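You operate a simulated robot arm through the tools that you are given. There is no shell and no other tool. Be economical: measure what you need, move in short steps, check, and stop when the job is done.

You are at the controls of a simulated robot arm. One attempt, no reset.

JOB
Gauge the green roller: REJECT tray if it is under the size on the card, else GOOD tray.
Fine: leave the gauge jaw open.

The check looks at the end state, three seconds after you hand in, the way a careful person would. Anything else that was tipped, shoved, dropped, spilled or broken makes it a failure.

ROBOT AND FRAMES
A 7-joint arm with a two-finger parallel gripper, fixed in place. Base frame: the origin is at the foot of the arm, x ahead of it, y to its left, z up; the work surface is at about z = 880. Readings come in mm, degrees, newtons and seconds.
With the tool pointing down near the work surface it reaches from about 240 to 680 mm from the base axis. Its first joint turns from -66.0 to 66.0 degrees. Payload 2.4 kg.
Tool frame: the origin (TCP) lies between the finger pads and is the grasp point; the fingertips stand 30 mm ahead of it; z points along the fingers, y is the line along which they close. Largest opening 94 mm; finger width 28, thickness 10; the body of the gripper, 50 by 96 mm, starts 55 mm behind the TCP.
Orientation is that of the tool frame in the base frame, as [roll, pitch, yaw] about the fixed x, y, z axes, in that order (R = Rz(yaw) Ry(pitch) Rx(roll)). With the fingers straight down and closing along the base's y, the tool's x points along the base's -x, its y along +y and its z along -z.

CONTROLS
- The arm moves only by the tool arm_command. Its arguments are lists of equal length, an entry for each row: "dr": the turn, a rotation vector about the tool's x, y, z in units of 6 degrees (1.0 is 6 degrees), a list of three; "offset": the shift along the tool's x, y, z in units of 25 mm (1.0 is 25 mm), a list of three; "fingers": the closure in counts, from 0 (fully open) to 255 (shut). In form: {"dr": [[wx, wy, wz], ...], "offset": [[x, y, z], ...], "fingers": [fingers, ...]}. A call has 1 to 10 rows; each row shifts and turns the commanded pose from where the row before left it, along the tool's axes as they then stand. A call with a number of a shift or a turn outside -1 to 1 is refused whole. Each row takes 0.2 s and may step no farther than 50 mm and 8.6 degrees from the row before; otherwise, or with a gripper value out of range, the whole call is refused. Where a pose cannot be reached the arm comes as near as it can. A force on the tool above 40 N (or 10 N above the force at the start of the call, whichever is more), or a blocked arm, ends the call early, and 0.2 s more pass. The fingers move at their own pace (about 153 mm/s each) and stop on an object; they squeeze with about 37 N. The grip force told is the motor's: it shows also when the fingers shut on nothing. Time passes only in rows, and 0.2 s behind the last, so rows that do not move let the fingers close. The reply holds the time, the measured pose of the TCP, the force on the tool along the base axes, the opening and the grip force, in the units named above and with some noise, with the torque about the TCP (base axes, N m) and any sound that the robot's microphone picked up.
- Cameras (640 x 400 px; columns grow to the right, rows downward): "scene" is fixed at [52.6, 521.7, 1418.6]; the picture's right is [-0.26, -0.97, 0.00], its down [-0.77, 0.21, -0.60] and it looks along [0.58, -0.16, -0.80] (base axes); focal length 255 px, centre (320, 200). "wrist" rides on the gripper at [76, 14, -103] in the tool frame; the picture's right is [-0.18, 0.98, 0.00], its down [-0.75, -0.14, -0.64] and it looks along [-0.63, -0.12, 0.77] (tool axes); focal length 243 px, centre (320, 200). There is no depth. A picture from a camera that has moved, and an enlarged one, comes with that camera's place and axes in the base frame and with its lens.
- get_image(camera): a new picture of that camera. The clock stands still meanwhile.
- enlarge(camera, box): a new picture of the part [left, top, right, bottom] of that camera's present view, enlarged. The clock stands still meanwhile.
- sign_off(): hands the job in; it is judged then, once.

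Work in short steps. Places have to be worked out from the pictures, the camera data and where the tool is seen: move nearer, look again, correct. Check each grasp and each placing, and mend what went wrong. You have 120 turns and 64 pictures in all, those below and enlarged ones among them. Open the gripper and draw the arm clear of the work before you hand the job in, unless the task says otherwise; then end with one line.

The tools are called after "Emit:" by a JSON object that holds its "fn" and its "kwargs". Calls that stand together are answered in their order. arm_command: Moves the arm, as the interface text tells. Its arguments: {"type":"object","properties":{"dr":{"type":"array","items":{"type":"array","items":{"type":"number"}}},"offset":{"type":"array","items":{"type":"array","items":{"type":"number"}}},"fingers":{"type":"array","items":{"type":"number"}}},"required":["dr","offset","fingers"]} The other tools are called the same way: get_image (camera) takes a picture; enlarge (camera, box) takes an enlarged picture of a part of a camera's view; sign_off () hands the job in.

At the start:

```text
clock: 0.0
tool_pos: [370.4, 223.6, 1164.3]
orientation: [-180.0, 0.0, -180.0]
ft_force: [-0.7, -0.1, 0.3]
wrist_torque: [-0.01, -0.01, -0.01]
finger_gap: 94.2
grasp_force: 0.1
```

scene: 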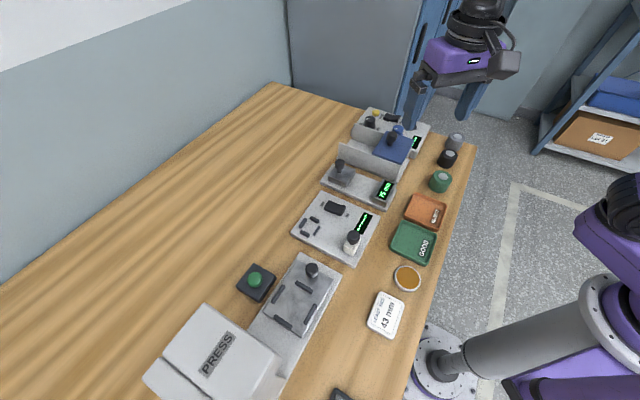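
wrist: 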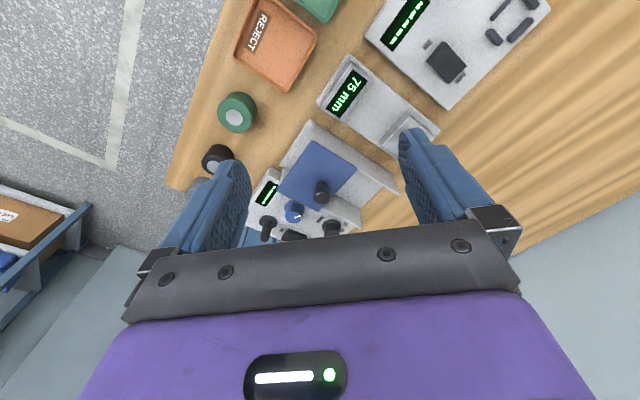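

The scene shows a card (43 mm), trays, a green roller and a gauge with a display of 75 mm. I enlarge those parts to read them.

Emit:
{"fn": "enlarge", "kwargs": {"camera": "scene", "box": [290, 90, 490, 215]}}

Emit:
{"fn": "enlarge", "kwargs": {"camera": "scene", "box": [340, 190, 500, 290]}}

Emit:
{"fn": "enlarge", "kwargs": {"camera": "scene", "box": [340, 260, 440, 350]}}

Emit:
{"fn": "enlarge", "kwargs": {"camera": "wrist", "box": [180, 0, 480, 240]}}

```text
3.20 times, centred on (390, 152) of scene
camera zoom: at [52.6, 521.7, 1418.6], right [-0.26, -0.97, 0.0], down [-0.77, 0.21, -0.6], along [0.58, -0.16, -0.8], focal length 815 px, centre (96, 352)
```

zoom: 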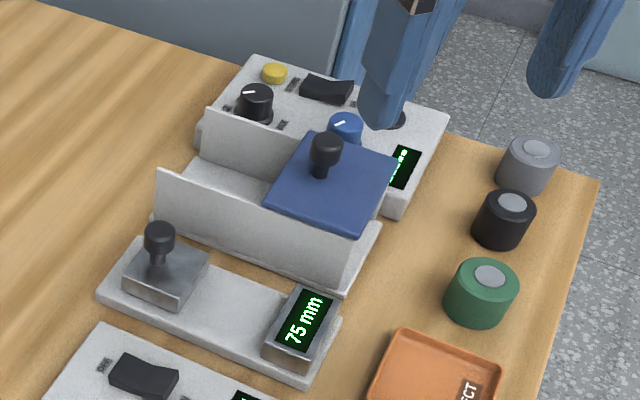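

```text
4.00 times, centred on (420, 240) of scene
camera zoom: at [52.6, 521.7, 1418.6], right [-0.26, -0.97, 0.0], down [-0.77, 0.21, -0.6], along [0.58, -0.16, -0.8], focal length 1019 px, centre (-80, 40)
```

zoom: 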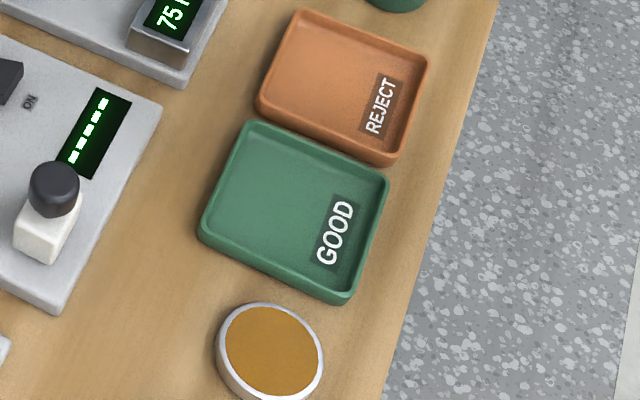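

```text
4.44 times, centred on (390, 305) of scene
camera zoom: at [52.6, 521.7, 1418.6], right [-0.26, -0.97, 0.0], down [-0.77, 0.21, -0.6], along [0.58, -0.16, -0.8], focal length 1132 px, centre (9, -267)
```

zoom: 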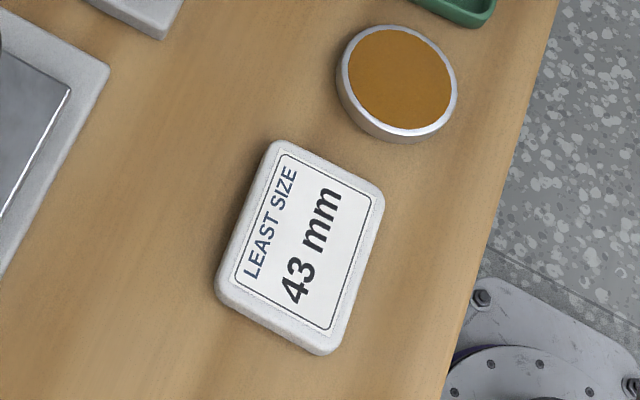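

```text
1.67 times, centred on (330, 120) of wrist
camera zoom: at [292.9, 238.8, 1267.0], right [0.18, 0.98, 0.0], down [0.75, -0.14, 0.64], along [0.63, -0.12, -0.77], focal length 404 px, centre (303, 333)
```

zoom: 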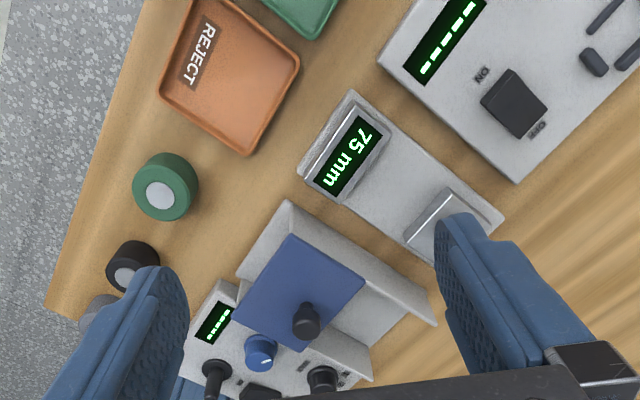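

Estimates: green roller at about (403, 90) with its top near z 920, gauge anvil/display at about (405, 251), jaw at about (487, 342), so the rail runs at about 47°. I move to a better viewpoint for the gauge.

Emit:
{"fn": "arm_command", "kwargs": {"dr": [[0, 0, 0], [0, 0, 0], [0, 0, 0], [0, 0, 0], [0, 0, 0]], "offset": [[0.7, 0.46, 0.84], [0.7, 0.46, 0.84], [0.7, 0.46, 0.84], [0.7, 0.46, 0.84], [0, 0, 0]], "fingers": [0, 0, 0, 0, 0]}}

Emit:
{"fn": "get_image", "kwargs": {"camera": "wrist"}}

Emit:
{"fn": "enlarge", "kwargs": {"camera": "scene", "box": [310, 130, 470, 230]}}

```text
clock: 1.2
tool_pos: [299.9, 269.7, 1082.5]
orientation: [179.9, 0.0, -180.0]
ft_force: [-0.4, 0.3, 0.8]
wrist_torque: [-0.01, -0.01, 0.0]
finger_gap: 93.8
grasp_force: 0.1
```

```text
57 pictures are left
camera wrist: at [223.2, 285.4, 1184.0], right [0.18, 0.98, 0.0], down [0.75, -0.14, 0.64], along [0.63, -0.12, -0.77], focal length 243 px, centre (320, 200)
```

wrist: 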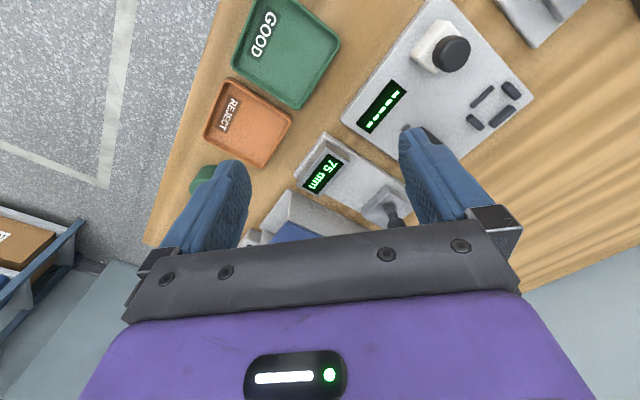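

```text
4.00 times, centred on (390, 180) of scene
camera zoom: at [52.6, 521.7, 1418.6], right [-0.26, -0.97, 0.0], down [-0.77, 0.21, -0.6], along [0.58, -0.16, -0.8], focal length 1019 px, centre (40, 280)
```

zoom: 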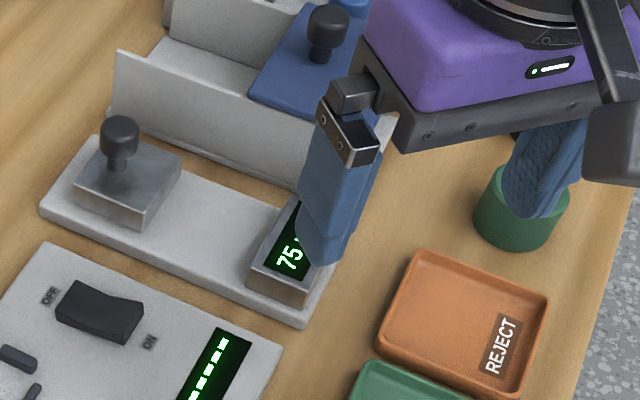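

The roller seems to stand upright beside the reject tray. I move above it, then turn the tool by 45° so that the fingers close across the gauge rail.

Emit:
{"fn": "arm_command", "kwargs": {"dr": [[0, 0, 0], [0, 0, 0], [0, 0, 0], [0, 0, 0], [0, 0, 0], [0, 0, 0], [0, 0, 0], [0, 0, 0]], "offset": [[-0.515, -0.9, 0.21], [-0.515, -0.9, 0.21], [-0.515, -0.9, 0.21], [-0.515, -0.9, 0.21], [-0.515, -0.9, 0.21], [-0.515, -0.9, 0.21], [-0.515, -0.9, 0.21], [-0.515, -0.9, 0.21]], "fingers": [0, 0, 0, 0, 0, 0, 0, 0]}}

Emit:
{"fn": "arm_command", "kwargs": {"dr": [[0, 0, -0.9375], [0, 0, -0.9375], [0, 0, -0.9375], [0, 0, -0.9375], [0, 0, -0.9375], [0, 0, -0.9375], [0, 0, -0.9375], [0, 0, -0.9375], [0, 0, 0]], "offset": [[0, 0, 0], [0, 0, 0], [0, 0, 0], [0, 0, 0], [0, 0, 0], [0, 0, 0], [0, 0, 0], [0, 0, 0], [0, 0, 0]], "fingers": [0, 0, 0, 0, 0, 0, 0, 0, 0]}}

Emit:
{"fn": "get_image", "kwargs": {"camera": "wrist"}}

Emit:
{"fn": "enlarge", "kwargs": {"camera": "scene", "box": [400, 120, 480, 220]}}

```text
clock: 3.0
tool_pos: [403.2, 90.9, 1041.0]
orientation: [-179.9, 0.0, 180.0]
ft_force: [-0.6, 0.2, 0.6]
wrist_torque: [0.01, 0.05, 0.01]
finger_gap: 94.0
grasp_force: 0.0
```

```text
clock: 5.0
tool_pos: [402.7, 89.9, 1039.7]
orientation: [180.0, -0.1, -134.8]
ft_force: [0.1, 0.1, -0.9]
wrist_torque: [0.0, -0.01, -0.02]
finger_gap: 93.8
grasp_force: 0.0
```

```text
55 pictures are left
camera wrist: at [338.0, 47.0, 1141.3], right [-0.57, 0.82, 0.0], down [0.63, 0.43, 0.64], along [0.53, 0.36, -0.77], focal length 243 px, centre (320, 200)
```

wrist: 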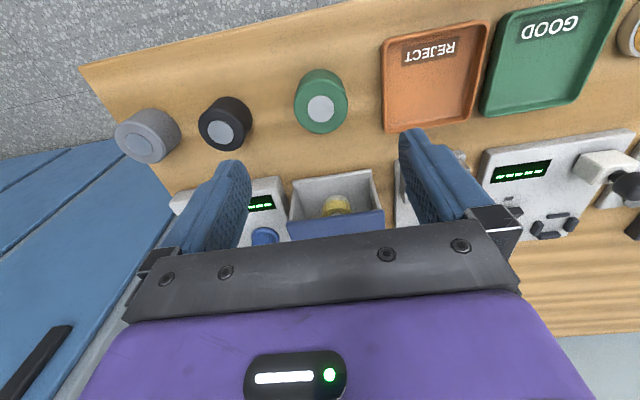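

```text
4.00 times, centred on (440, 170) of scene
camera zoom: at [52.6, 521.7, 1418.6], right [-0.26, -0.97, 0.0], down [-0.77, 0.21, -0.6], along [0.58, -0.16, -0.8], focal length 1019 px, centre (-160, 320)
```

zoom: 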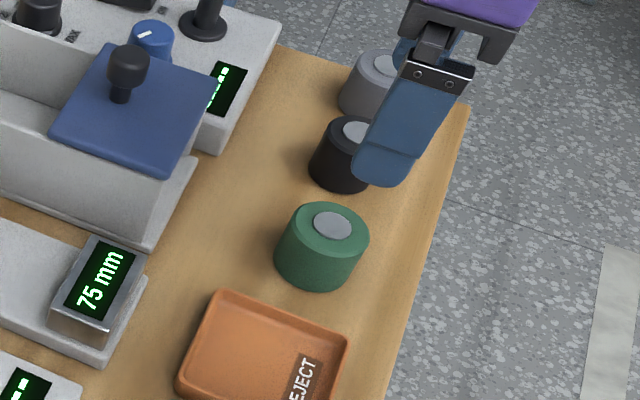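

Both cameras put the roller axis at (403, 91), top at about z 920, height about 40. The tray rim is only about 60 mm off on one side, so I narrow the fingers to about 74 mm and come down to check the fit.

Emit:
{"fn": "arm_command", "kwargs": {"dr": [[0, 0, 0], [0, 0, 0], [0, 0, 0], [0, 0, 0]], "offset": [[0, 0, 0.9], [0, 0, 0.9], [0, 0, 0.9], [0, 0, 0]], "fingers": [55, 55, 55, 55]}}

Emit:
{"fn": "get_image", "kwargs": {"camera": "wrist"}}

Emit:
{"fn": "enlarge", "kwargs": {"camera": "scene", "box": [390, 120, 490, 220]}}

```text
clock: 6.0
tool_pos: [404.1, 89.2, 973.4]
orientation: [179.9, 0.0, -135.0]
ft_force: [0.1, -0.1, 0.1]
wrist_torque: [-0.02, -0.02, 0.02]
finger_gap: 73.7
grasp_force: 0.1
```

```text
53 pictures are left
camera wrist: at [339.3, 46.6, 1075.4], right [-0.56, 0.83, 0.0], down [0.63, 0.43, 0.64], along [0.53, 0.36, -0.77], focal length 243 px, centre (320, 200)
```

wrist: 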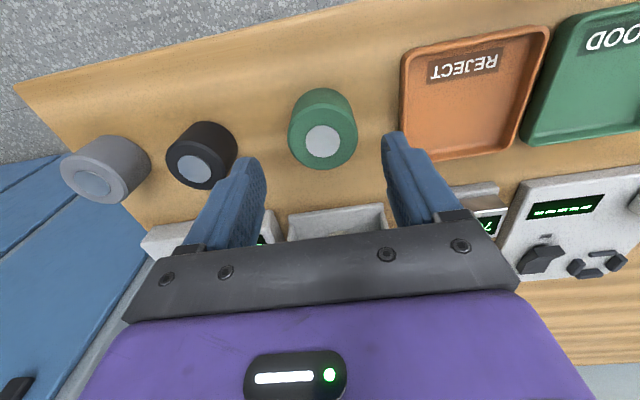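

```text
4.00 times, centred on (440, 170) of scene
camera zoom: at [52.6, 521.7, 1418.6], right [-0.26, -0.97, 0.0], down [-0.77, 0.21, -0.6], along [0.58, -0.16, -0.8], focal length 1019 px, centre (-160, 320)
```

zoom: 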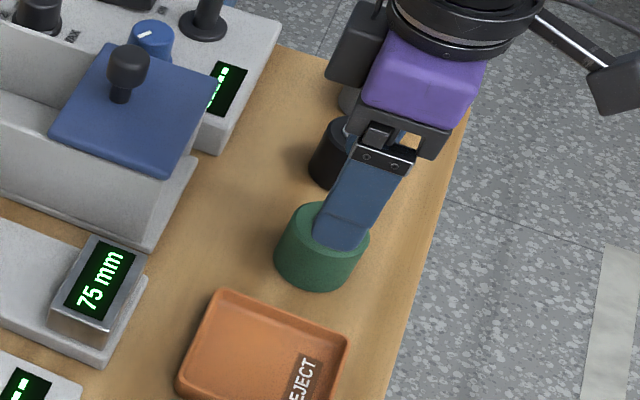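

The roller is about 47 mm across and centred between the fingers within 3 mm. I descend to z 915 with a small correction, then close.

Emit:
{"fn": "arm_command", "kwargs": {"dr": [[0, 0, 0], [0, 0, 0], [0, 0, 0], [0, 0, 0], [0, 0, 0]], "offset": [[0, 0.1, 0.6], [0, 0, 0.6], [0, 0, 0.6], [0, 0, 0.53], [0, 0, 0]], "fingers": [55, 55, 55, 55, 55]}}

Emit:
{"fn": "enlarge", "kwargs": {"camera": "scene", "box": [390, 120, 490, 220]}}

```text
clock: 7.2
tool_pos: [400.9, 90.7, 914.2]
orientation: [-180.0, 0.1, -135.0]
ft_force: [-0.6, -0.7, 0.3]
wrist_torque: [0.01, -0.04, 0.0]
finger_gap: 73.8
grasp_force: 0.0
```

```text
4.00 times, centred on (440, 170) of scene
camera zoom: at [52.6, 521.7, 1418.6], right [-0.26, -0.97, 0.0], down [-0.77, 0.21, -0.6], along [0.58, -0.16, -0.8], focal length 1019 px, centre (-160, 320)
```

zoom: 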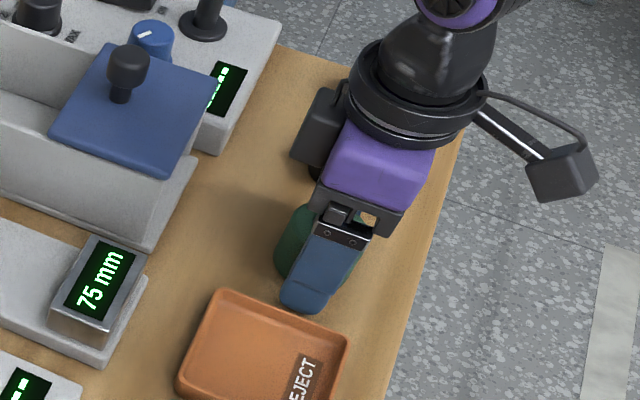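

The fingers straddle the roller and clear the tray. I close on it and lift.

Emit:
{"fn": "arm_command", "kwargs": {"dr": [[0, 0, 0], [0, 0, 0], [0, 0, 0], [0, 0, 0]], "offset": [[0, 0, 0], [0, 0, 0], [0, 0, 0], [0, 0, 0]], "fingers": [255, 255, 255, 255]}}

Emit:
{"fn": "arm_command", "kwargs": {"dr": [[0, 0, 0], [0, 0, 0], [0, 0, 0], [0, 0, 0], [0, 0, 0], [0, 0, 0]], "offset": [[0, 0, -0.8], [0, 0, -1], [0, 0, -1], [0, 0, -1], [0, 0, -1], [0, 0, 0]], "fingers": [255, 255, 255, 255, 255, 255]}}

Emit:
{"fn": "get_image", "kwargs": {"camera": "wrist"}}

Emit:
{"fn": "enlarge", "kwargs": {"camera": "scene", "box": [310, 120, 470, 220]}}

```text
clock: 8.2
tool_pos: [400.4, 92.1, 914.5]
orientation: [-180.0, -0.1, -135.1]
ft_force: [0.1, 1.5, 1.4]
wrist_torque: [0.02, 0.01, 0.0]
finger_gap: 50.2
grasp_force: 37.0
```

```text
clock: 9.6
tool_pos: [401.3, 91.8, 1034.9]
orientation: [-180.0, 0.1, -135.0]
ft_force: [-0.4, -0.6, 0.0]
wrist_torque: [0.03, 0.03, 0.01]
finger_gap: 49.6
grasp_force: 37.1
```

```text
50 pictures are left
camera wrist: at [336.6, 48.8, 1136.6], right [-0.56, 0.83, 0.0], down [0.63, 0.43, 0.64], along [0.53, 0.36, -0.77], focal length 243 px, centre (320, 200)
```

wrist: 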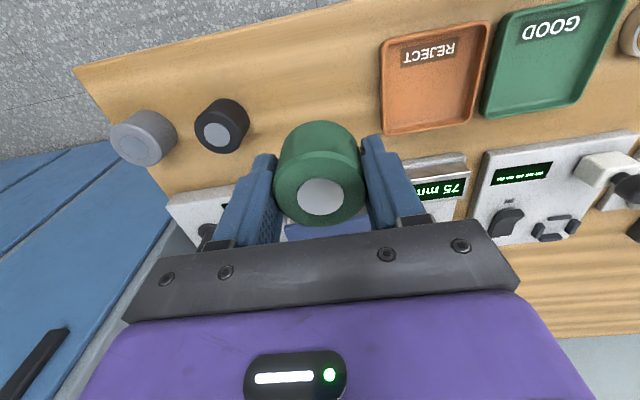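

```text
4.00 times, centred on (390, 170) of scene
camera zoom: at [52.6, 521.7, 1418.6], right [-0.26, -0.97, 0.0], down [-0.77, 0.21, -0.6], along [0.58, -0.16, -0.8], focal length 1019 px, centre (40, 320)
```

zoom: 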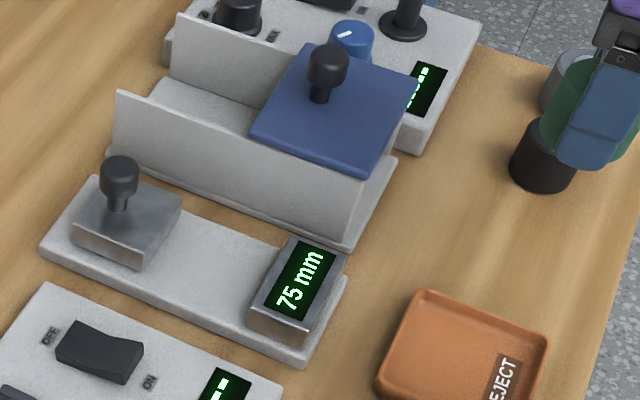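

The gap reads about 50 mm across the roller, but I'll measure with the gauge. From the fresh view, the middle of the gauge gap is at about (442, 295), so I carry the roller over it at safe height.

Emit:
{"fn": "arm_command", "kwargs": {"dr": [[0, 0, 0], [0, 0, 0], [0, 0, 0], [0, 0, 0], [0, 0, 0], [0, 0, 0], [0, 0, 0], [0, 0, 0], [0, 0, 0]], "offset": [[-0.8625, 0.569, 0], [-0.8625, 0.569, 0], [-0.8625, 0.569, 0], [-0.8625, 0.569, 0], [-0.8625, 0.569, 0], [-0.8625, 0.569, 0], [-0.8625, 0.569, 0], [-0.8625, 0.569, 0], [0, 0, 0]], "fingers": [255, 255, 255, 255, 255, 255, 255, 255, 255]}}

Emit:
{"fn": "get_image", "kwargs": {"camera": "wrist"}}

Emit:
{"fn": "enlarge", "kwargs": {"camera": "scene", "box": [310, 120, 470, 220]}}

```text
clock: 11.6
tool_pos: [445.2, 295.5, 1035.7]
orientation: [-179.9, 0.0, -135.1]
ft_force: [0.7, -0.3, -1.6]
wrist_torque: [0.0, 0.02, 0.01]
finger_gap: 49.8
grasp_force: 37.2
```

```text
48 pictures are left
camera wrist: at [380.2, 252.5, 1137.3], right [-0.56, 0.83, 0.0], down [0.63, 0.43, 0.64], along [0.53, 0.36, -0.77], focal length 243 px, centre (320, 200)
```

wrist: 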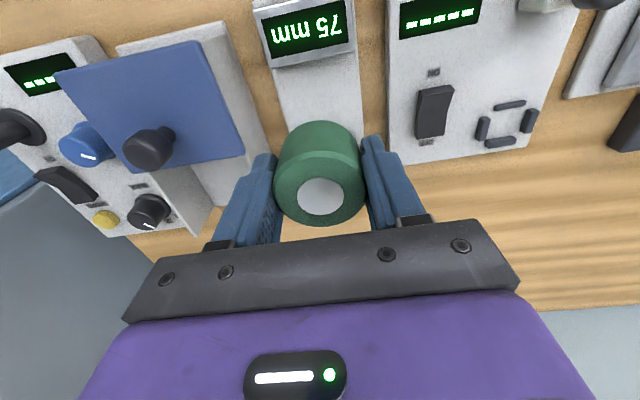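

```text
4.00 times, centred on (390, 170) of scene
camera zoom: at [52.6, 521.7, 1418.6], right [-0.26, -0.97, 0.0], down [-0.77, 0.21, -0.6], along [0.58, -0.16, -0.8], focal length 1019 px, centre (40, 320)
```

zoom: 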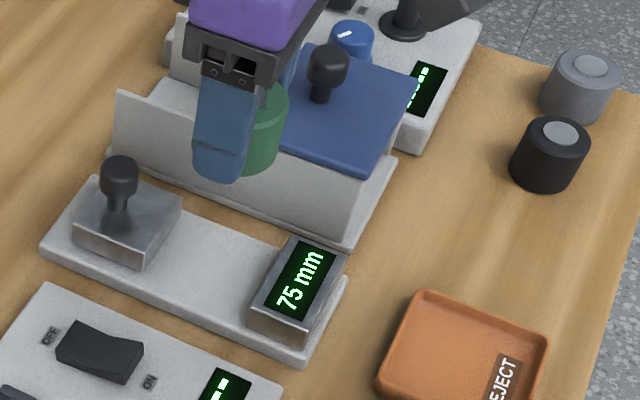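

The wrist view agrees: anvil face at about (416, 268), rail parallel to the tool's x. I shift 2 mm towards the anvil and lower to about z 945 for a check.

Emit:
{"fn": "arm_command", "kwargs": {"dr": [[0, 0, 0], [0, 0, 0], [0, 0, 0], [0, 0, 0], [0, 0, 0]], "offset": [[0.08, 0, 0.9], [0, 0, 0.9], [0, 0, 0.9], [0, 0, 0.9], [0, 0, 0]], "fingers": [255, 255, 255, 255, 255]}}

Emit:
{"fn": "get_image", "kwargs": {"camera": "wrist"}}

Emit:
{"fn": "enlarge", "kwargs": {"camera": "scene", "box": [310, 130, 430, 220]}}

```text
clock: 12.8
tool_pos: [443.9, 293.2, 944.2]
orientation: [-180.0, 0.0, -134.9]
ft_force: [0.0, -0.1, -1.3]
wrist_torque: [-0.01, 0.01, -0.03]
finger_gap: 49.4
grasp_force: 37.4
```

```text
46 pictures are left
camera wrist: at [378.8, 249.3, 1046.3], right [-0.56, 0.83, 0.0], down [0.63, 0.43, 0.64], along [0.53, 0.36, -0.77], focal length 243 px, centre (320, 200)
```

wrist: 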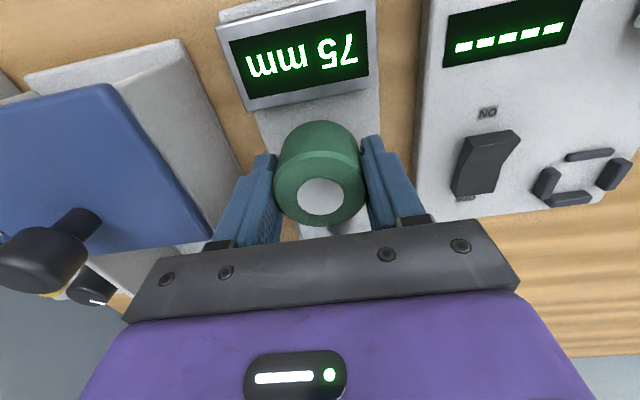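

```text
4.44 times, centred on (370, 175) of scene
camera zoom: at [52.6, 521.7, 1418.6], right [-0.26, -0.97, 0.0], down [-0.77, 0.21, -0.6], along [0.58, -0.16, -0.8], focal length 1132 px, centre (98, 311)
```

zoom: 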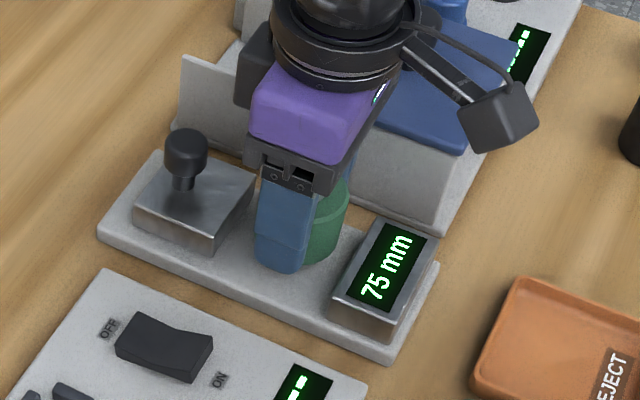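

The roller sits well between jaw and anvil with clear space each side. I lower it in small steps watching the force.

Emit:
{"fn": "arm_command", "kwargs": {"dr": [[0, 0, 0], [0, 0, 0], [0, 0, 0]], "offset": [[0, 0, 0.2], [0, 0, 0.2], [0, 0, 0.12]], "fingers": [255, 255, 255]}}

Emit:
{"fn": "arm_command", "kwargs": {"dr": [[0, 0, 0], [0, 0, 0], [0, 0, 0]], "offset": [[0, 0, 0.04], [0, 0, 0.04], [0, 0, 0]], "fingers": [255, 255, 255]}}

Emit:
{"fn": "enlarge", "kwargs": {"camera": "scene", "box": [330, 150, 420, 220]}}

```text
clock: 13.6
tool_pos: [443.0, 293.3, 930.2]
orientation: [-179.9, 0.0, -135.0]
ft_force: [-0.1, 0.1, -1.1]
wrist_torque: [0.01, -0.03, 0.0]
finger_gap: 49.6
grasp_force: 37.1
```

```text
clock: 14.4
tool_pos: [442.1, 292.8, 929.9]
orientation: [180.0, 0.0, -135.0]
ft_force: [-0.7, -0.3, 3.0]
wrist_torque: [-0.1, 0.05, 0.01]
finger_gap: 49.7
grasp_force: 37.0
```

```text
5.71 times, centred on (375, 185) of scene
camera zoom: at [52.5, 521.7, 1418.6], right [-0.26, -0.97, 0.0], down [-0.77, 0.21, -0.6], along [0.58, -0.16, -0.8], focal length 1456 px, centre (6, 286)
```

zoom: 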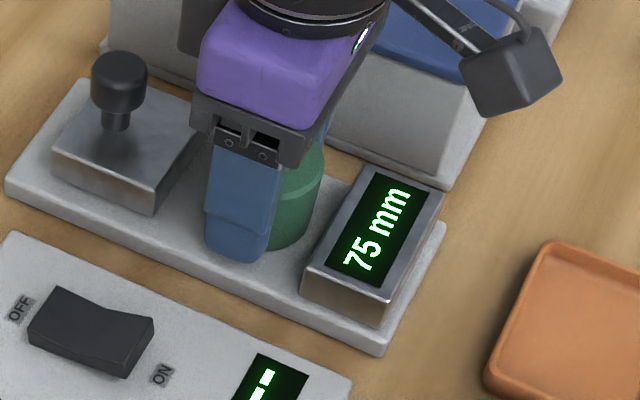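

A force of 3–4 N shows the roller touching the gauge base. I open to about 72 mm, then rise clear.

Emit:
{"fn": "arm_command", "kwargs": {"dr": [[0, 0, 0], [0, 0, 0], [0, 0, 0]], "offset": [[0, 0, 0], [0, 0, 0], [0, 0, 0]], "fingers": [60, 60, 60]}}

Emit:
{"fn": "arm_command", "kwargs": {"dr": [[0, 0, 0], [0, 0, 0], [0, 0, 0], [0, 0, 0], [0, 0, 0]], "offset": [[0, 0, -0.5], [0, 0, -1], [0, 0, -1], [0, 0, -1], [0, 0, -1]], "fingers": [60, 60, 60, 60, 60]}}

Emit:
{"fn": "get_image", "kwargs": {"camera": "wrist"}}

Emit:
{"fn": "enlarge", "kwargs": {"camera": "scene", "box": [310, 120, 440, 220]}}

```text
clock: 15.2
tool_pos: [441.7, 292.7, 928.8]
orientation: [-180.0, 0.1, -135.0]
ft_force: [-0.8, -0.2, 0.5]
wrist_torque: [-0.01, -0.01, 0.03]
finger_gap: 72.0
grasp_force: 0.0
```

```text
clock: 16.4
tool_pos: [442.5, 293.5, 1042.1]
orientation: [-180.0, 0.0, -134.9]
ft_force: [0.1, 0.2, 0.4]
wrist_torque: [0.01, 0.05, 0.0]
finger_gap: 72.2
grasp_force: 0.1
```

```text
43 pictures are left
camera wrist: at [378.2, 250.4, 1143.7], right [-0.56, 0.83, 0.0], down [0.63, 0.43, 0.64], along [0.53, 0.36, -0.77], focal length 243 px, centre (320, 200)
```

wrist: 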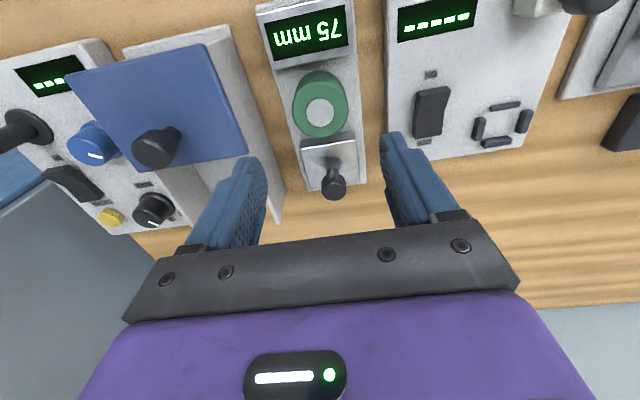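

```text
4.00 times, centred on (375, 170) of scene
camera zoom: at [52.6, 521.7, 1418.6], right [-0.26, -0.97, 0.0], down [-0.77, 0.21, -0.6], along [0.58, -0.16, -0.8], focal length 1019 px, centre (100, 320)
```

zoom: 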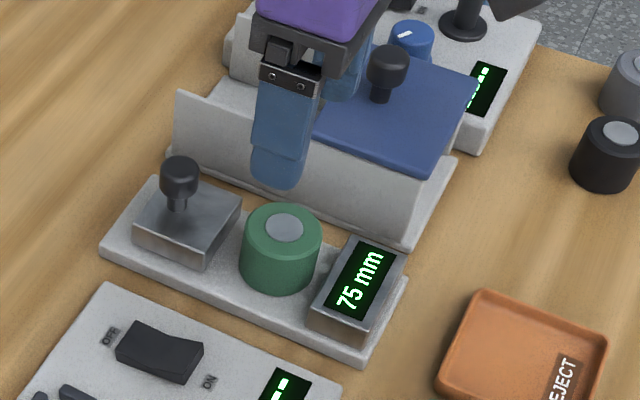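

The roller stands in the gap. Both views put the jaw's knob at about (492, 346), head centre near z 945. I move above it.

Emit:
{"fn": "arm_command", "kwargs": {"dr": [[0, 0, 0], [0, 0, 0], [0, 0, 0], [0, 0, 0], [0, 0, 0]], "offset": [[-0.725, 0.02, 0], [-0.725, 0.02, 0], [-0.725, 0.02, 0], [-0.725, 0.01, 0], [0, 0, 0.6]], "fingers": [60, 60, 60, 60, 60]}}

Emit:
{"fn": "get_image", "kwargs": {"camera": "wrist"}}

Emit:
{"fn": "enlarge", "kwargs": {"camera": "scene", "box": [310, 120, 440, 220]}}

```text
clock: 17.6
tool_pos: [493.4, 342.9, 1025.1]
orientation: [180.0, -0.1, -135.0]
ft_force: [0.1, 0.6, 0.0]
wrist_torque: [0.0, 0.01, -0.01]
finger_gap: 71.9
grasp_force: 0.1
```

```text
41 pictures are left
camera wrist: at [427.5, 299.5, 1126.9], right [-0.56, 0.83, 0.0], down [0.63, 0.43, 0.64], along [0.53, 0.36, -0.77], focal length 243 px, centre (320, 200)
```

wrist: 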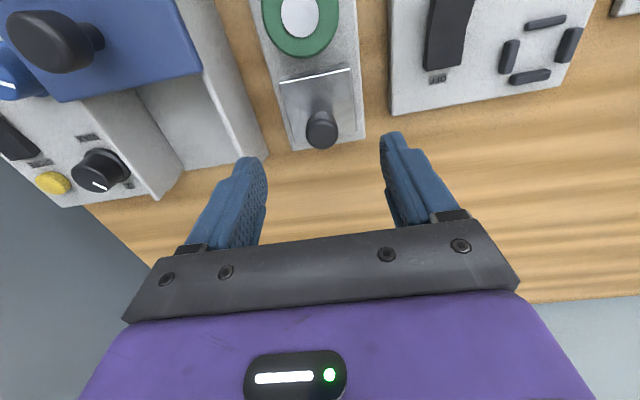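

```text
4.00 times, centred on (375, 170) of scene
camera zoom: at [52.6, 521.7, 1418.6], right [-0.26, -0.97, 0.0], down [-0.77, 0.21, -0.6], along [0.58, -0.16, -0.8], focal length 1019 px, centre (100, 320)
```

zoom: 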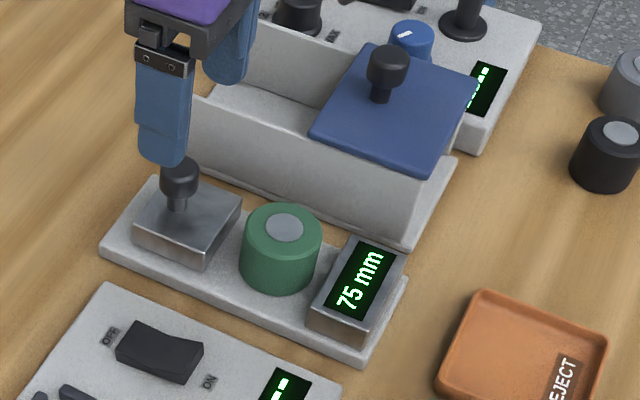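

The knob is centred between the fingers within 2 mm. I descend to z 956 (fingertips 926, above the jaw block) and check.

Emit:
{"fn": "arm_command", "kwargs": {"dr": [[0, 0, 0], [0, 0, 0], [0, 0, 0], [0, 0, 0], [0, 0, 0]], "offset": [[0, 0.06, 0.7], [0, 0, 0.7], [0, 0, 0.7], [0, 0, 0.66], [0, 0, 0]], "fingers": [60, 60, 60, 60, 60]}}

Emit:
{"fn": "enlarge", "kwargs": {"camera": "scene", "box": [320, 140, 410, 210]}}

Emit:
{"fn": "get_image", "kwargs": {"camera": "wrist"}}

```text
clock: 18.8
tool_pos: [490.3, 346.5, 956.4]
orientation: [180.0, 0.0, -135.0]
ft_force: [-0.7, 0.2, -0.9]
wrist_torque: [0.01, 0.0, -0.01]
finger_gap: 71.9
grasp_force: 0.1
```

```text
5.71 times, centred on (365, 175) of scene
camera zoom: at [52.6, 521.7, 1418.6], right [-0.26, -0.97, 0.0], down [-0.77, 0.21, -0.6], along [0.58, -0.16, -0.8], focal length 1456 px, centre (63, 343)
```

zoom: 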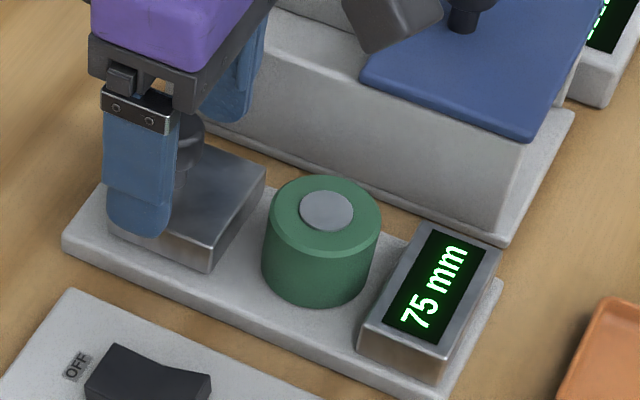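

```text
38 pictures are left
camera wrist: at [426.4, 302.5, 1058.8], right [-0.56, 0.83, 0.0], down [0.63, 0.43, 0.64], along [0.53, 0.36, -0.77], focal length 243 px, centre (320, 200)
```

wrist: 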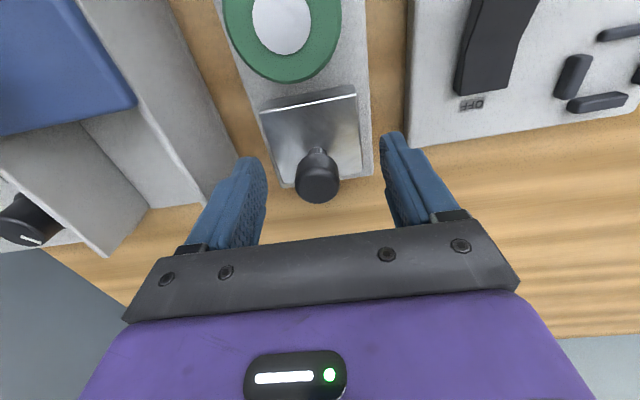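

The knob stands between the fingers with both fingertips clear of the jaw block. I close on it.

Emit:
{"fn": "arm_command", "kwargs": {"dr": [[0, 0, 0], [0, 0, 0], [0, 0, 0]], "offset": [[0, 0, 0], [0, 0, 0], [0, 0, 0]], "fingers": [255, 255, 255]}}

Emit:
{"fn": "enlarge", "kwargs": {"camera": "scene", "box": [320, 140, 410, 210]}}

```text
clock: 19.6
tool_pos: [492.1, 343.6, 957.7]
orientation: [-179.9, 0.0, -135.2]
ft_force: [7.6, -8.0, 0.5]
wrist_torque: [0.17, 0.31, -0.35]
finger_gap: 25.5
grasp_force: 45.0
```

```text
5.71 times, centred on (365, 175) of scene
camera zoom: at [52.8, 521.5, 1418.6], right [-0.26, -0.97, 0.0], down [-0.77, 0.21, -0.6], along [0.58, -0.16, -0.8], focal length 1456 px, centre (63, 343)
```

zoom: 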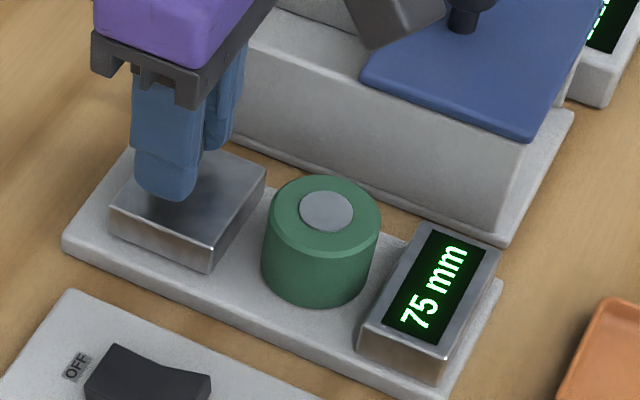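

The knob is held (25.5 mm) with a sideways load of about 11 N, so I shift 2.5 mm sideways to relieve it and begin sliding towards the anvil.

Emit:
{"fn": "arm_command", "kwargs": {"dr": [[0, 0, 0], [0, 0, 0], [0, 0, 0], [0, 0, 0]], "offset": [[0, -0.1, 0], [0.15, 0, 0], [0.15, 0, 0], [0, 0, 0]], "fingers": [255, 255, 255, 255]}}

Emit:
{"fn": "enlarge", "kwargs": {"camera": "scene", "box": [320, 140, 410, 210]}}

```text
clock: 20.6
tool_pos: [487.6, 339.9, 956.5]
orientation: [-179.8, 0.0, -135.0]
ft_force: [8.7, -9.4, 7.6]
wrist_torque: [-0.85, 0.78, 0.06]
finger_gap: 25.5
grasp_force: 45.4
```

```text
5.71 times, centred on (365, 175) of scene
camera zoom: at [52.7, 521.4, 1418.7], right [-0.26, -0.97, 0.0], down [-0.77, 0.21, -0.6], along [0.58, -0.16, -0.8], focal length 1456 px, centre (63, 343)
```

zoom: 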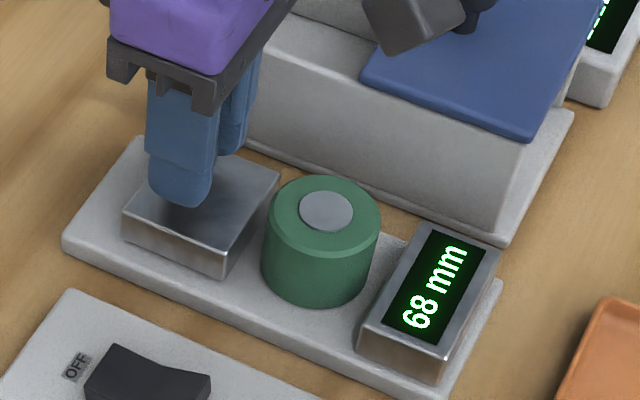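

The display follows: 68 mm. I relieve the remaining side force and slide on about 12 mm.

Emit:
{"fn": "arm_command", "kwargs": {"dr": [[0, 0, 0], [0, 0, 0], [0, 0, 0], [0, 0, 0], [0, 0, 0]], "offset": [[0, -0.12, 0], [0.16, 0, 0], [0.16, 0, 0], [0.16, 0, 0], [0, 0, 0]], "fingers": [255, 255, 255, 255, 255]}}

Emit:
{"fn": "enlarge", "kwargs": {"camera": "scene", "box": [320, 140, 410, 210]}}

```text
clock: 21.8
tool_pos: [480.3, 330.6, 956.7]
orientation: [180.0, 0.1, -134.8]
ft_force: [-9.8, 12.7, 6.3]
wrist_torque: [0.68, -0.38, 0.02]
finger_gap: 25.4
grasp_force: 45.3
```

```text
5.71 times, centred on (365, 175) of scene
camera zoom: at [52.2, 522.0, 1418.5], right [-0.26, -0.97, 0.0], down [-0.77, 0.21, -0.6], along [0.58, -0.16, -0.8], focal length 1456 px, centre (63, 343)
```

zoom: 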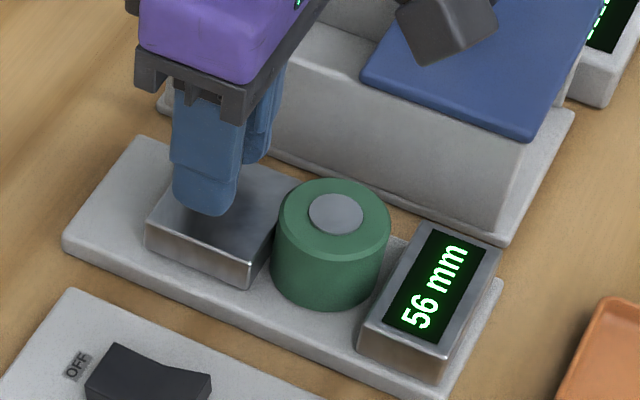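

56 mm now; the side force has flipped, so I undo about half of that shift and slide 5 mm more in small steps.

Emit:
{"fn": "arm_command", "kwargs": {"dr": [[0, 0, 0], [0, 0, 0], [0, 0, 0], [0, 0, 0], [0, 0, 0]], "offset": [[0, 0.06, 0], [0.08, 0, 0], [0.06, 0, 0], [0.06, 0, 0], [0, 0, 0]], "fingers": [255, 255, 255, 255, 255]}}

Emit:
{"fn": "enlarge", "kwargs": {"camera": "scene", "box": [320, 140, 410, 210]}}

```text
clock: 23.0
tool_pos: [475.2, 327.0, 957.2]
orientation: [180.0, 0.1, -135.0]
ft_force: [-12.5, 14.6, 5.7]
wrist_torque: [0.14, 0.22, 0.06]
finger_gap: 25.5
grasp_force: 45.1
```

```text
5.71 times, centred on (365, 175) of scene
camera zoom: at [52.2, 522.0, 1418.4], right [-0.26, -0.97, 0.0], down [-0.77, 0.21, -0.6], along [0.58, -0.16, -0.8], focal length 1456 px, centre (63, 343)
```

zoom: 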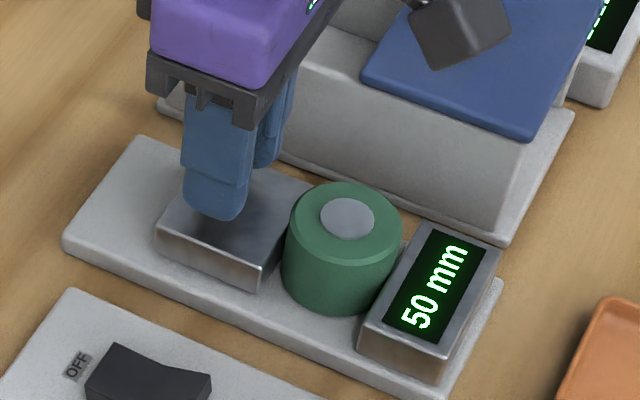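

It reads 50 mm with almost no axial force yet. I press a little further to confirm contact.

Emit:
{"fn": "arm_command", "kwargs": {"dr": [[0, 0, 0], [0, 0, 0], [0, 0, 0], [0, 0, 0]], "offset": [[0, 0.08, 0], [0.04, 0, 0], [0.04, 0, 0], [0, 0, 0]], "fingers": [255, 255, 255, 255]}}

Emit:
{"fn": "enlarge", "kwargs": {"camera": "scene", "box": [320, 140, 410, 210]}}

```text
clock: 24.0
tool_pos: [474.7, 326.9, 957.1]
orientation: [-179.9, 0.2, -135.2]
ft_force: [7.1, 11.4, -10.7]
wrist_torque: [-0.18, 0.18, -0.04]
finger_gap: 25.6
grasp_force: 45.3
```

```text
5.71 times, centred on (365, 175) of scene
camera zoom: at [53.0, 522.1, 1418.4], right [-0.26, -0.97, 0.0], down [-0.77, 0.21, -0.6], along [0.58, -0.16, -0.8], focal length 1456 px, centre (63, 343)
```

zoom: 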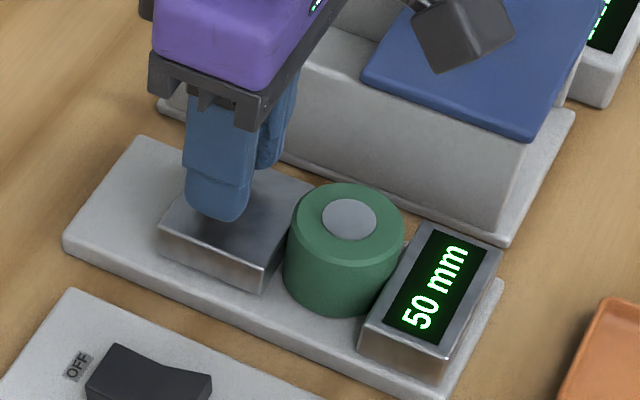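

It stays at 50 mm under about 13 N axial force, agreeing with the gripper's 49.7 mm; 50 ≥ 43, so GOOD. I slide the jaw back open.

Emit:
{"fn": "arm_command", "kwargs": {"dr": [[0, 0, 0], [0, 0, 0], [0, 0, 0], [0, 0, 0], [0, 0, 0], [0, 0, 0], [0, 0, 0]], "offset": [[-0.15, 0, 0], [-0.18, 0, 0], [-0.18, 0, 0], [-0.18, 0, 0], [-0.18, 0, 0], [-0.15, 0, 0], [0, 0, 0]], "fingers": [255, 255, 255, 255, 255, 255, 255]}}

Emit:
{"fn": "enlarge", "kwargs": {"camera": "scene", "box": [320, 140, 410, 210]}}

```text
clock: 25.6
tool_pos: [492.1, 343.2, 957.8]
orientation: [-180.0, -0.1, -135.0]
ft_force: [0.2, -0.7, -4.1]
wrist_torque: [-0.42, 0.43, -0.04]
finger_gap: 25.3
grasp_force: 44.5
```

```text
5.71 times, centred on (365, 175) of scene
camera zoom: at [52.7, 521.7, 1418.5], right [-0.26, -0.97, 0.0], down [-0.77, 0.21, -0.6], along [0.58, -0.16, -0.8], focal length 1456 px, centre (63, 343)
```

zoom: 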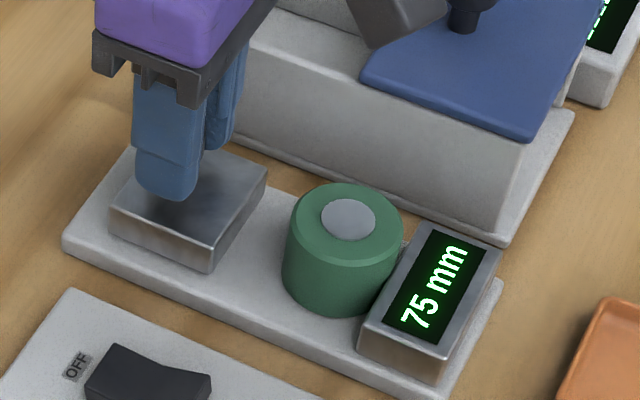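

The jaw is back at 75 mm. I release the knob, rise and move over the roller, now against the anvil at about (434, 286).

Emit:
{"fn": "arm_command", "kwargs": {"dr": [[0, 0, 0], [0, 0, 0], [0, 0, 0], [0, 0, 0], [0, 0, 0], [0, 0, 0]], "offset": [[0, 0, 0], [0, 0, 0], [0, 0, -0.5], [0, 0, -0.9], [0, 0, -0.9], [0, 0, -0.6]], "fingers": [60, 60, 60, 60, 60, 60]}}

Emit:
{"fn": "arm_command", "kwargs": {"dr": [[0, 0, 0], [0, 0, 0], [0, 0, 0], [0, 0, 0], [0, 0, 0]], "offset": [[0.8, 0, 0], [0.8, 0, 0], [0.8, 0, 0], [0.85, 0, 0], [0, 0, 0]], "fingers": [60, 60, 60, 60, 60]}}

Emit:
{"fn": "get_image", "kwargs": {"camera": "wrist"}}

Emit:
{"fn": "enlarge", "kwargs": {"camera": "scene", "box": [310, 120, 440, 220]}}

```text
clock: 27.0
tool_pos: [493.1, 342.8, 1030.2]
orientation: [-179.9, 0.1, -135.0]
ft_force: [-0.6, 0.6, 0.2]
wrist_torque: [0.02, -0.01, 0.01]
finger_gap: 71.7
grasp_force: 0.0
```

```text
clock: 28.2
tool_pos: [433.8, 285.3, 1029.1]
orientation: [180.0, 0.0, -135.0]
ft_force: [0.2, 0.6, 0.6]
wrist_torque: [0.0, -0.01, 0.03]
finger_gap: 71.7
grasp_force: 0.1
```

```text
31 pictures are left
camera wrist: at [369.4, 241.8, 1131.4], right [-0.56, 0.83, 0.0], down [0.63, 0.43, 0.64], along [0.53, 0.36, -0.77], focal length 243 px, centre (320, 200)
```

wrist: 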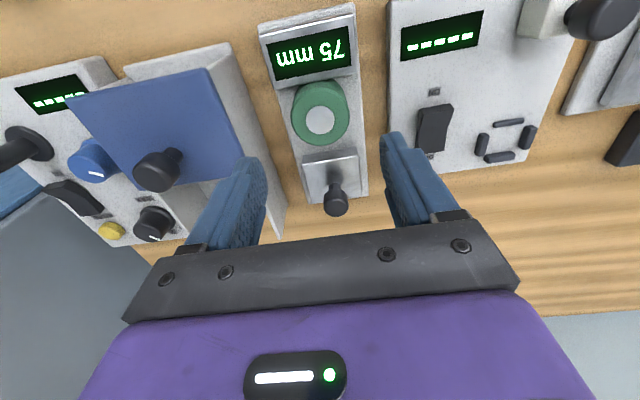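

```text
4.00 times, centred on (375, 170) of scene
camera zoom: at [52.6, 521.7, 1418.6], right [-0.26, -0.97, 0.0], down [-0.77, 0.21, -0.6], along [0.58, -0.16, -0.8], focal length 1019 px, centre (100, 320)
```

zoom: 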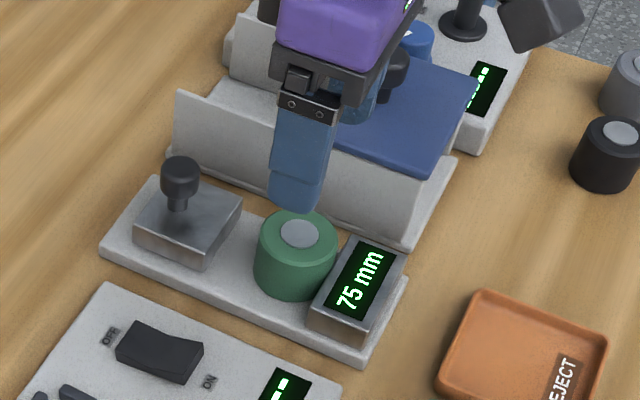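

Roller axis at (433, 286), right under the tool. I descend to z 930 and grip, then lift.

Emit:
{"fn": "arm_command", "kwargs": {"dr": [[0, 0, 0], [0, 0, 0], [0, 0, 0], [0, 0, 0], [0, 0, 0], [0, 0, 0]], "offset": [[0, 0.04, 0.8], [0, 0, 0.8], [0, 0, 0.8], [0, 0, 0.8], [0, 0, 0.75], [0, 0, 0]], "fingers": [60, 60, 60, 60, 60, 60]}}

Emit:
{"fn": "arm_command", "kwargs": {"dr": [[0, 0, 0], [0, 0, 0], [0, 0, 0]], "offset": [[0, 0, 0], [0, 0, 0], [0, 0, 0]], "fingers": [255, 255, 255]}}

Emit:
{"fn": "arm_command", "kwargs": {"dr": [[0, 0, 0], [0, 0, 0], [0, 0, 0], [0, 0, 0], [0, 0, 0], [0, 0, 0]], "offset": [[0, 0, -0.3], [0, 0, -0.9], [0, 0, -0.9], [0, 0, -0.9], [0, 0, -0.9], [0, 0, 0]], "fingers": [255, 255, 255, 255, 255, 255]}}

Emit:
{"fn": "get_image", "kwargs": {"camera": "scene"}}

Emit:
{"fn": "get_image", "kwargs": {"camera": "wrist"}}

```text
clock: 29.6
tool_pos: [429.8, 288.1, 929.0]
orientation: [180.0, -0.1, -135.0]
ft_force: [0.0, 0.7, -0.2]
wrist_torque: [0.02, 0.02, -0.03]
finger_gap: 71.8
grasp_force: 0.0
```

```text
clock: 30.4
tool_pos: [430.5, 290.0, 928.9]
orientation: [-180.0, 0.1, -135.0]
ft_force: [3.5, 0.6, -0.1]
wrist_torque: [-0.02, -0.04, 0.02]
finger_gap: 49.3
grasp_force: 37.4
```

```text
clock: 31.8
tool_pos: [433.6, 288.7, 1028.1]
orientation: [-179.9, -0.1, -135.0]
ft_force: [-0.9, 0.2, 0.1]
wrist_torque: [0.01, 0.0, 0.04]
finger_gap: 49.4
grasp_force: 36.9
```

```text
29 pictures are left
```

scene: 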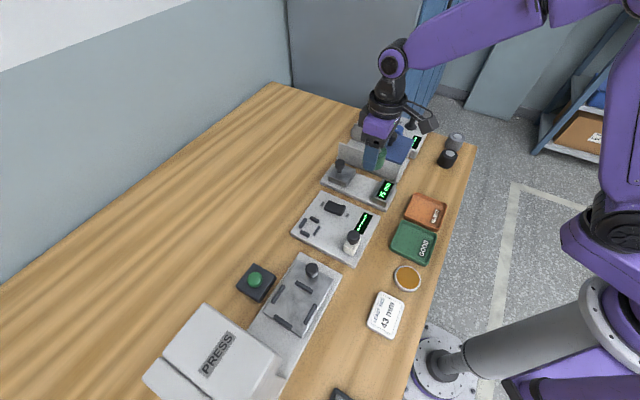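

```text
28 pictures are left
camera wrist: at [368.3, 245.3, 1129.9], right [-0.56, 0.83, 0.0], down [0.63, 0.43, 0.64], along [0.53, 0.36, -0.77], focal length 243 px, centre (320, 200)
```

wrist: 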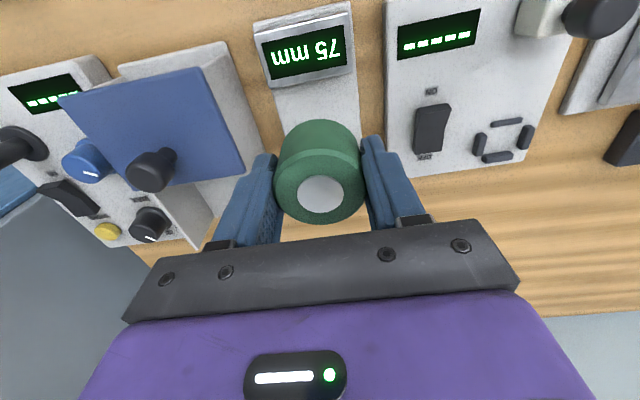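

The roller is held and the gauge reads 75 mm, open. The GOOD tray centre computes to about (262, 240), about 82 mm square. I carry the roller above it.

Emit:
{"fn": "arm_command", "kwargs": {"dr": [[0, 0, 0], [0, 0, 0], [0, 0, 0], [0, 0, 0], [0, 0, 0], [0, 0, 0], [0, 0, 0], [0, 0, 0], [0, 0, 0]], "offset": [[0.78, 0.435, 0], [0.78, 0.435, 0], [0.78, 0.435, 0], [0.78, 0.435, 0], [0.78, 0.435, 0], [0.78, 0.435, 0], [0.78, 0.435, 0], [0.78, 0.435, 0], [0, 0, 0]], "fingers": [255, 255, 255, 255, 255, 255, 255, 255, 255]}}

Emit:
{"fn": "get_image", "kwargs": {"camera": "wrist"}}

Emit:
{"fn": "enlarge", "kwargs": {"camera": "scene", "box": [340, 170, 500, 270]}}

```text
clock: 33.8
tool_pos: [264.0, 239.9, 1027.7]
orientation: [-180.0, 0.1, -135.1]
ft_force: [0.4, 0.0, -0.9]
wrist_torque: [0.01, 0.0, -0.04]
finger_gap: 49.4
grasp_force: 37.1
```

```text
27 pictures are left
camera wrist: at [199.0, 195.9, 1129.8], right [-0.56, 0.83, 0.0], down [0.63, 0.43, 0.64], along [0.53, 0.36, -0.77], focal length 243 px, centre (320, 200)
```

wrist: 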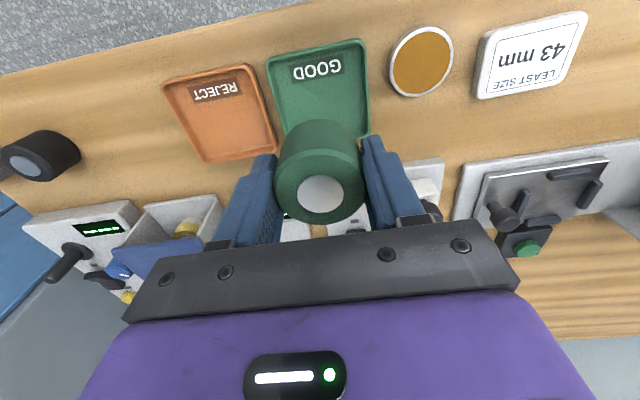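

```text
4.00 times, centred on (420, 220) of scene
camera zoom: at [52.6, 521.7, 1418.6], right [-0.26, -0.97, 0.0], down [-0.77, 0.21, -0.6], along [0.58, -0.16, -0.8], focal length 1019 px, centre (-80, 120)
```

zoom: 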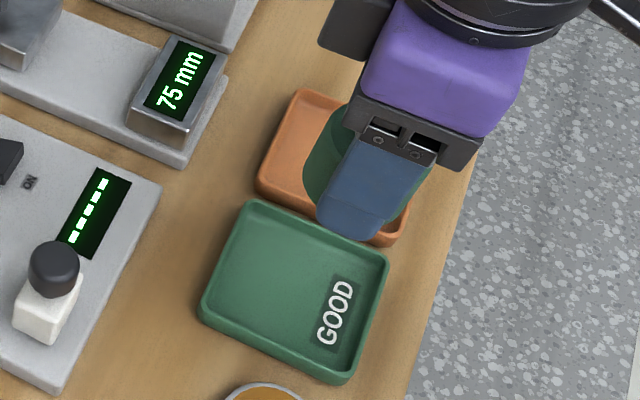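

The wrist view puts the tray centre at (260.5, 240.5). I correct by 3 mm and lower to about z 935.

Emit:
{"fn": "arm_command", "kwargs": {"dr": [[0, 0, 0], [0, 0, 0], [0, 0, 0], [0, 0, 0], [0, 0, 0]], "offset": [[0.085, 0.11, 0.9], [0, 0, 0.95], [0, 0, 0.95], [0, 0, 0.9], [0, 0, 0]], "fingers": [255, 255, 255, 255, 255]}}

Emit:
{"fn": "get_image", "kwargs": {"camera": "wrist"}}

Emit:
{"fn": "enlarge", "kwargs": {"camera": "scene", "box": [370, 190, 460, 270]}}

```text
clock: 35.0
tool_pos: [257.3, 238.2, 935.1]
orientation: [179.9, 0.0, -135.0]
ft_force: [-1.1, 0.4, -1.3]
wrist_torque: [0.02, 0.01, -0.01]
finger_gap: 49.3
grasp_force: 36.8
```

```text
25 pictures are left
camera wrist: at [192.2, 194.5, 1036.5], right [-0.56, 0.83, 0.0], down [0.63, 0.43, 0.64], along [0.53, 0.36, -0.77], focal length 243 px, centre (320, 200)
```

wrist: 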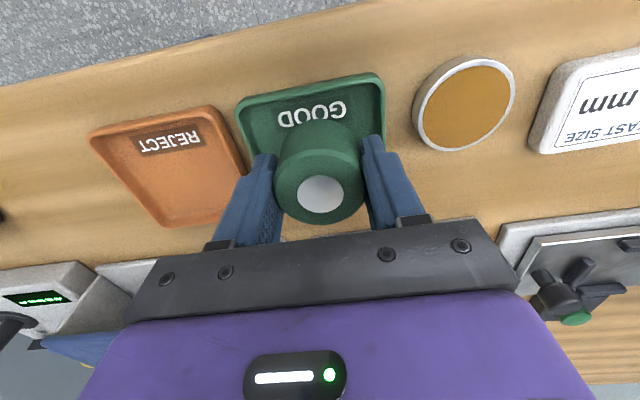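

```text
5.00 times, centred on (415, 230) of scene
camera zoom: at [52.6, 521.7, 1418.6], right [-0.26, -0.97, 0.0], down [-0.77, 0.21, -0.6], along [0.58, -0.16, -0.8], focal length 1274 px, centre (-155, 50)
```

zoom: 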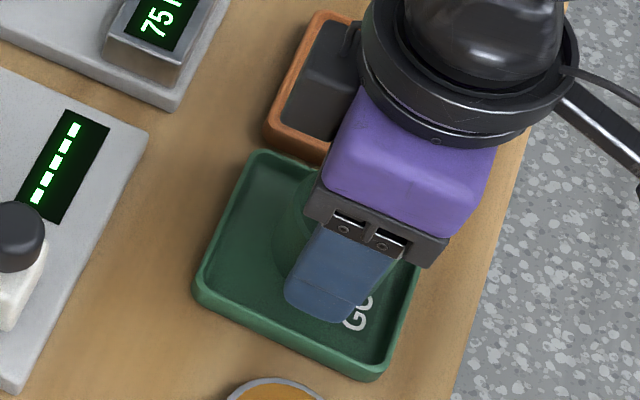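

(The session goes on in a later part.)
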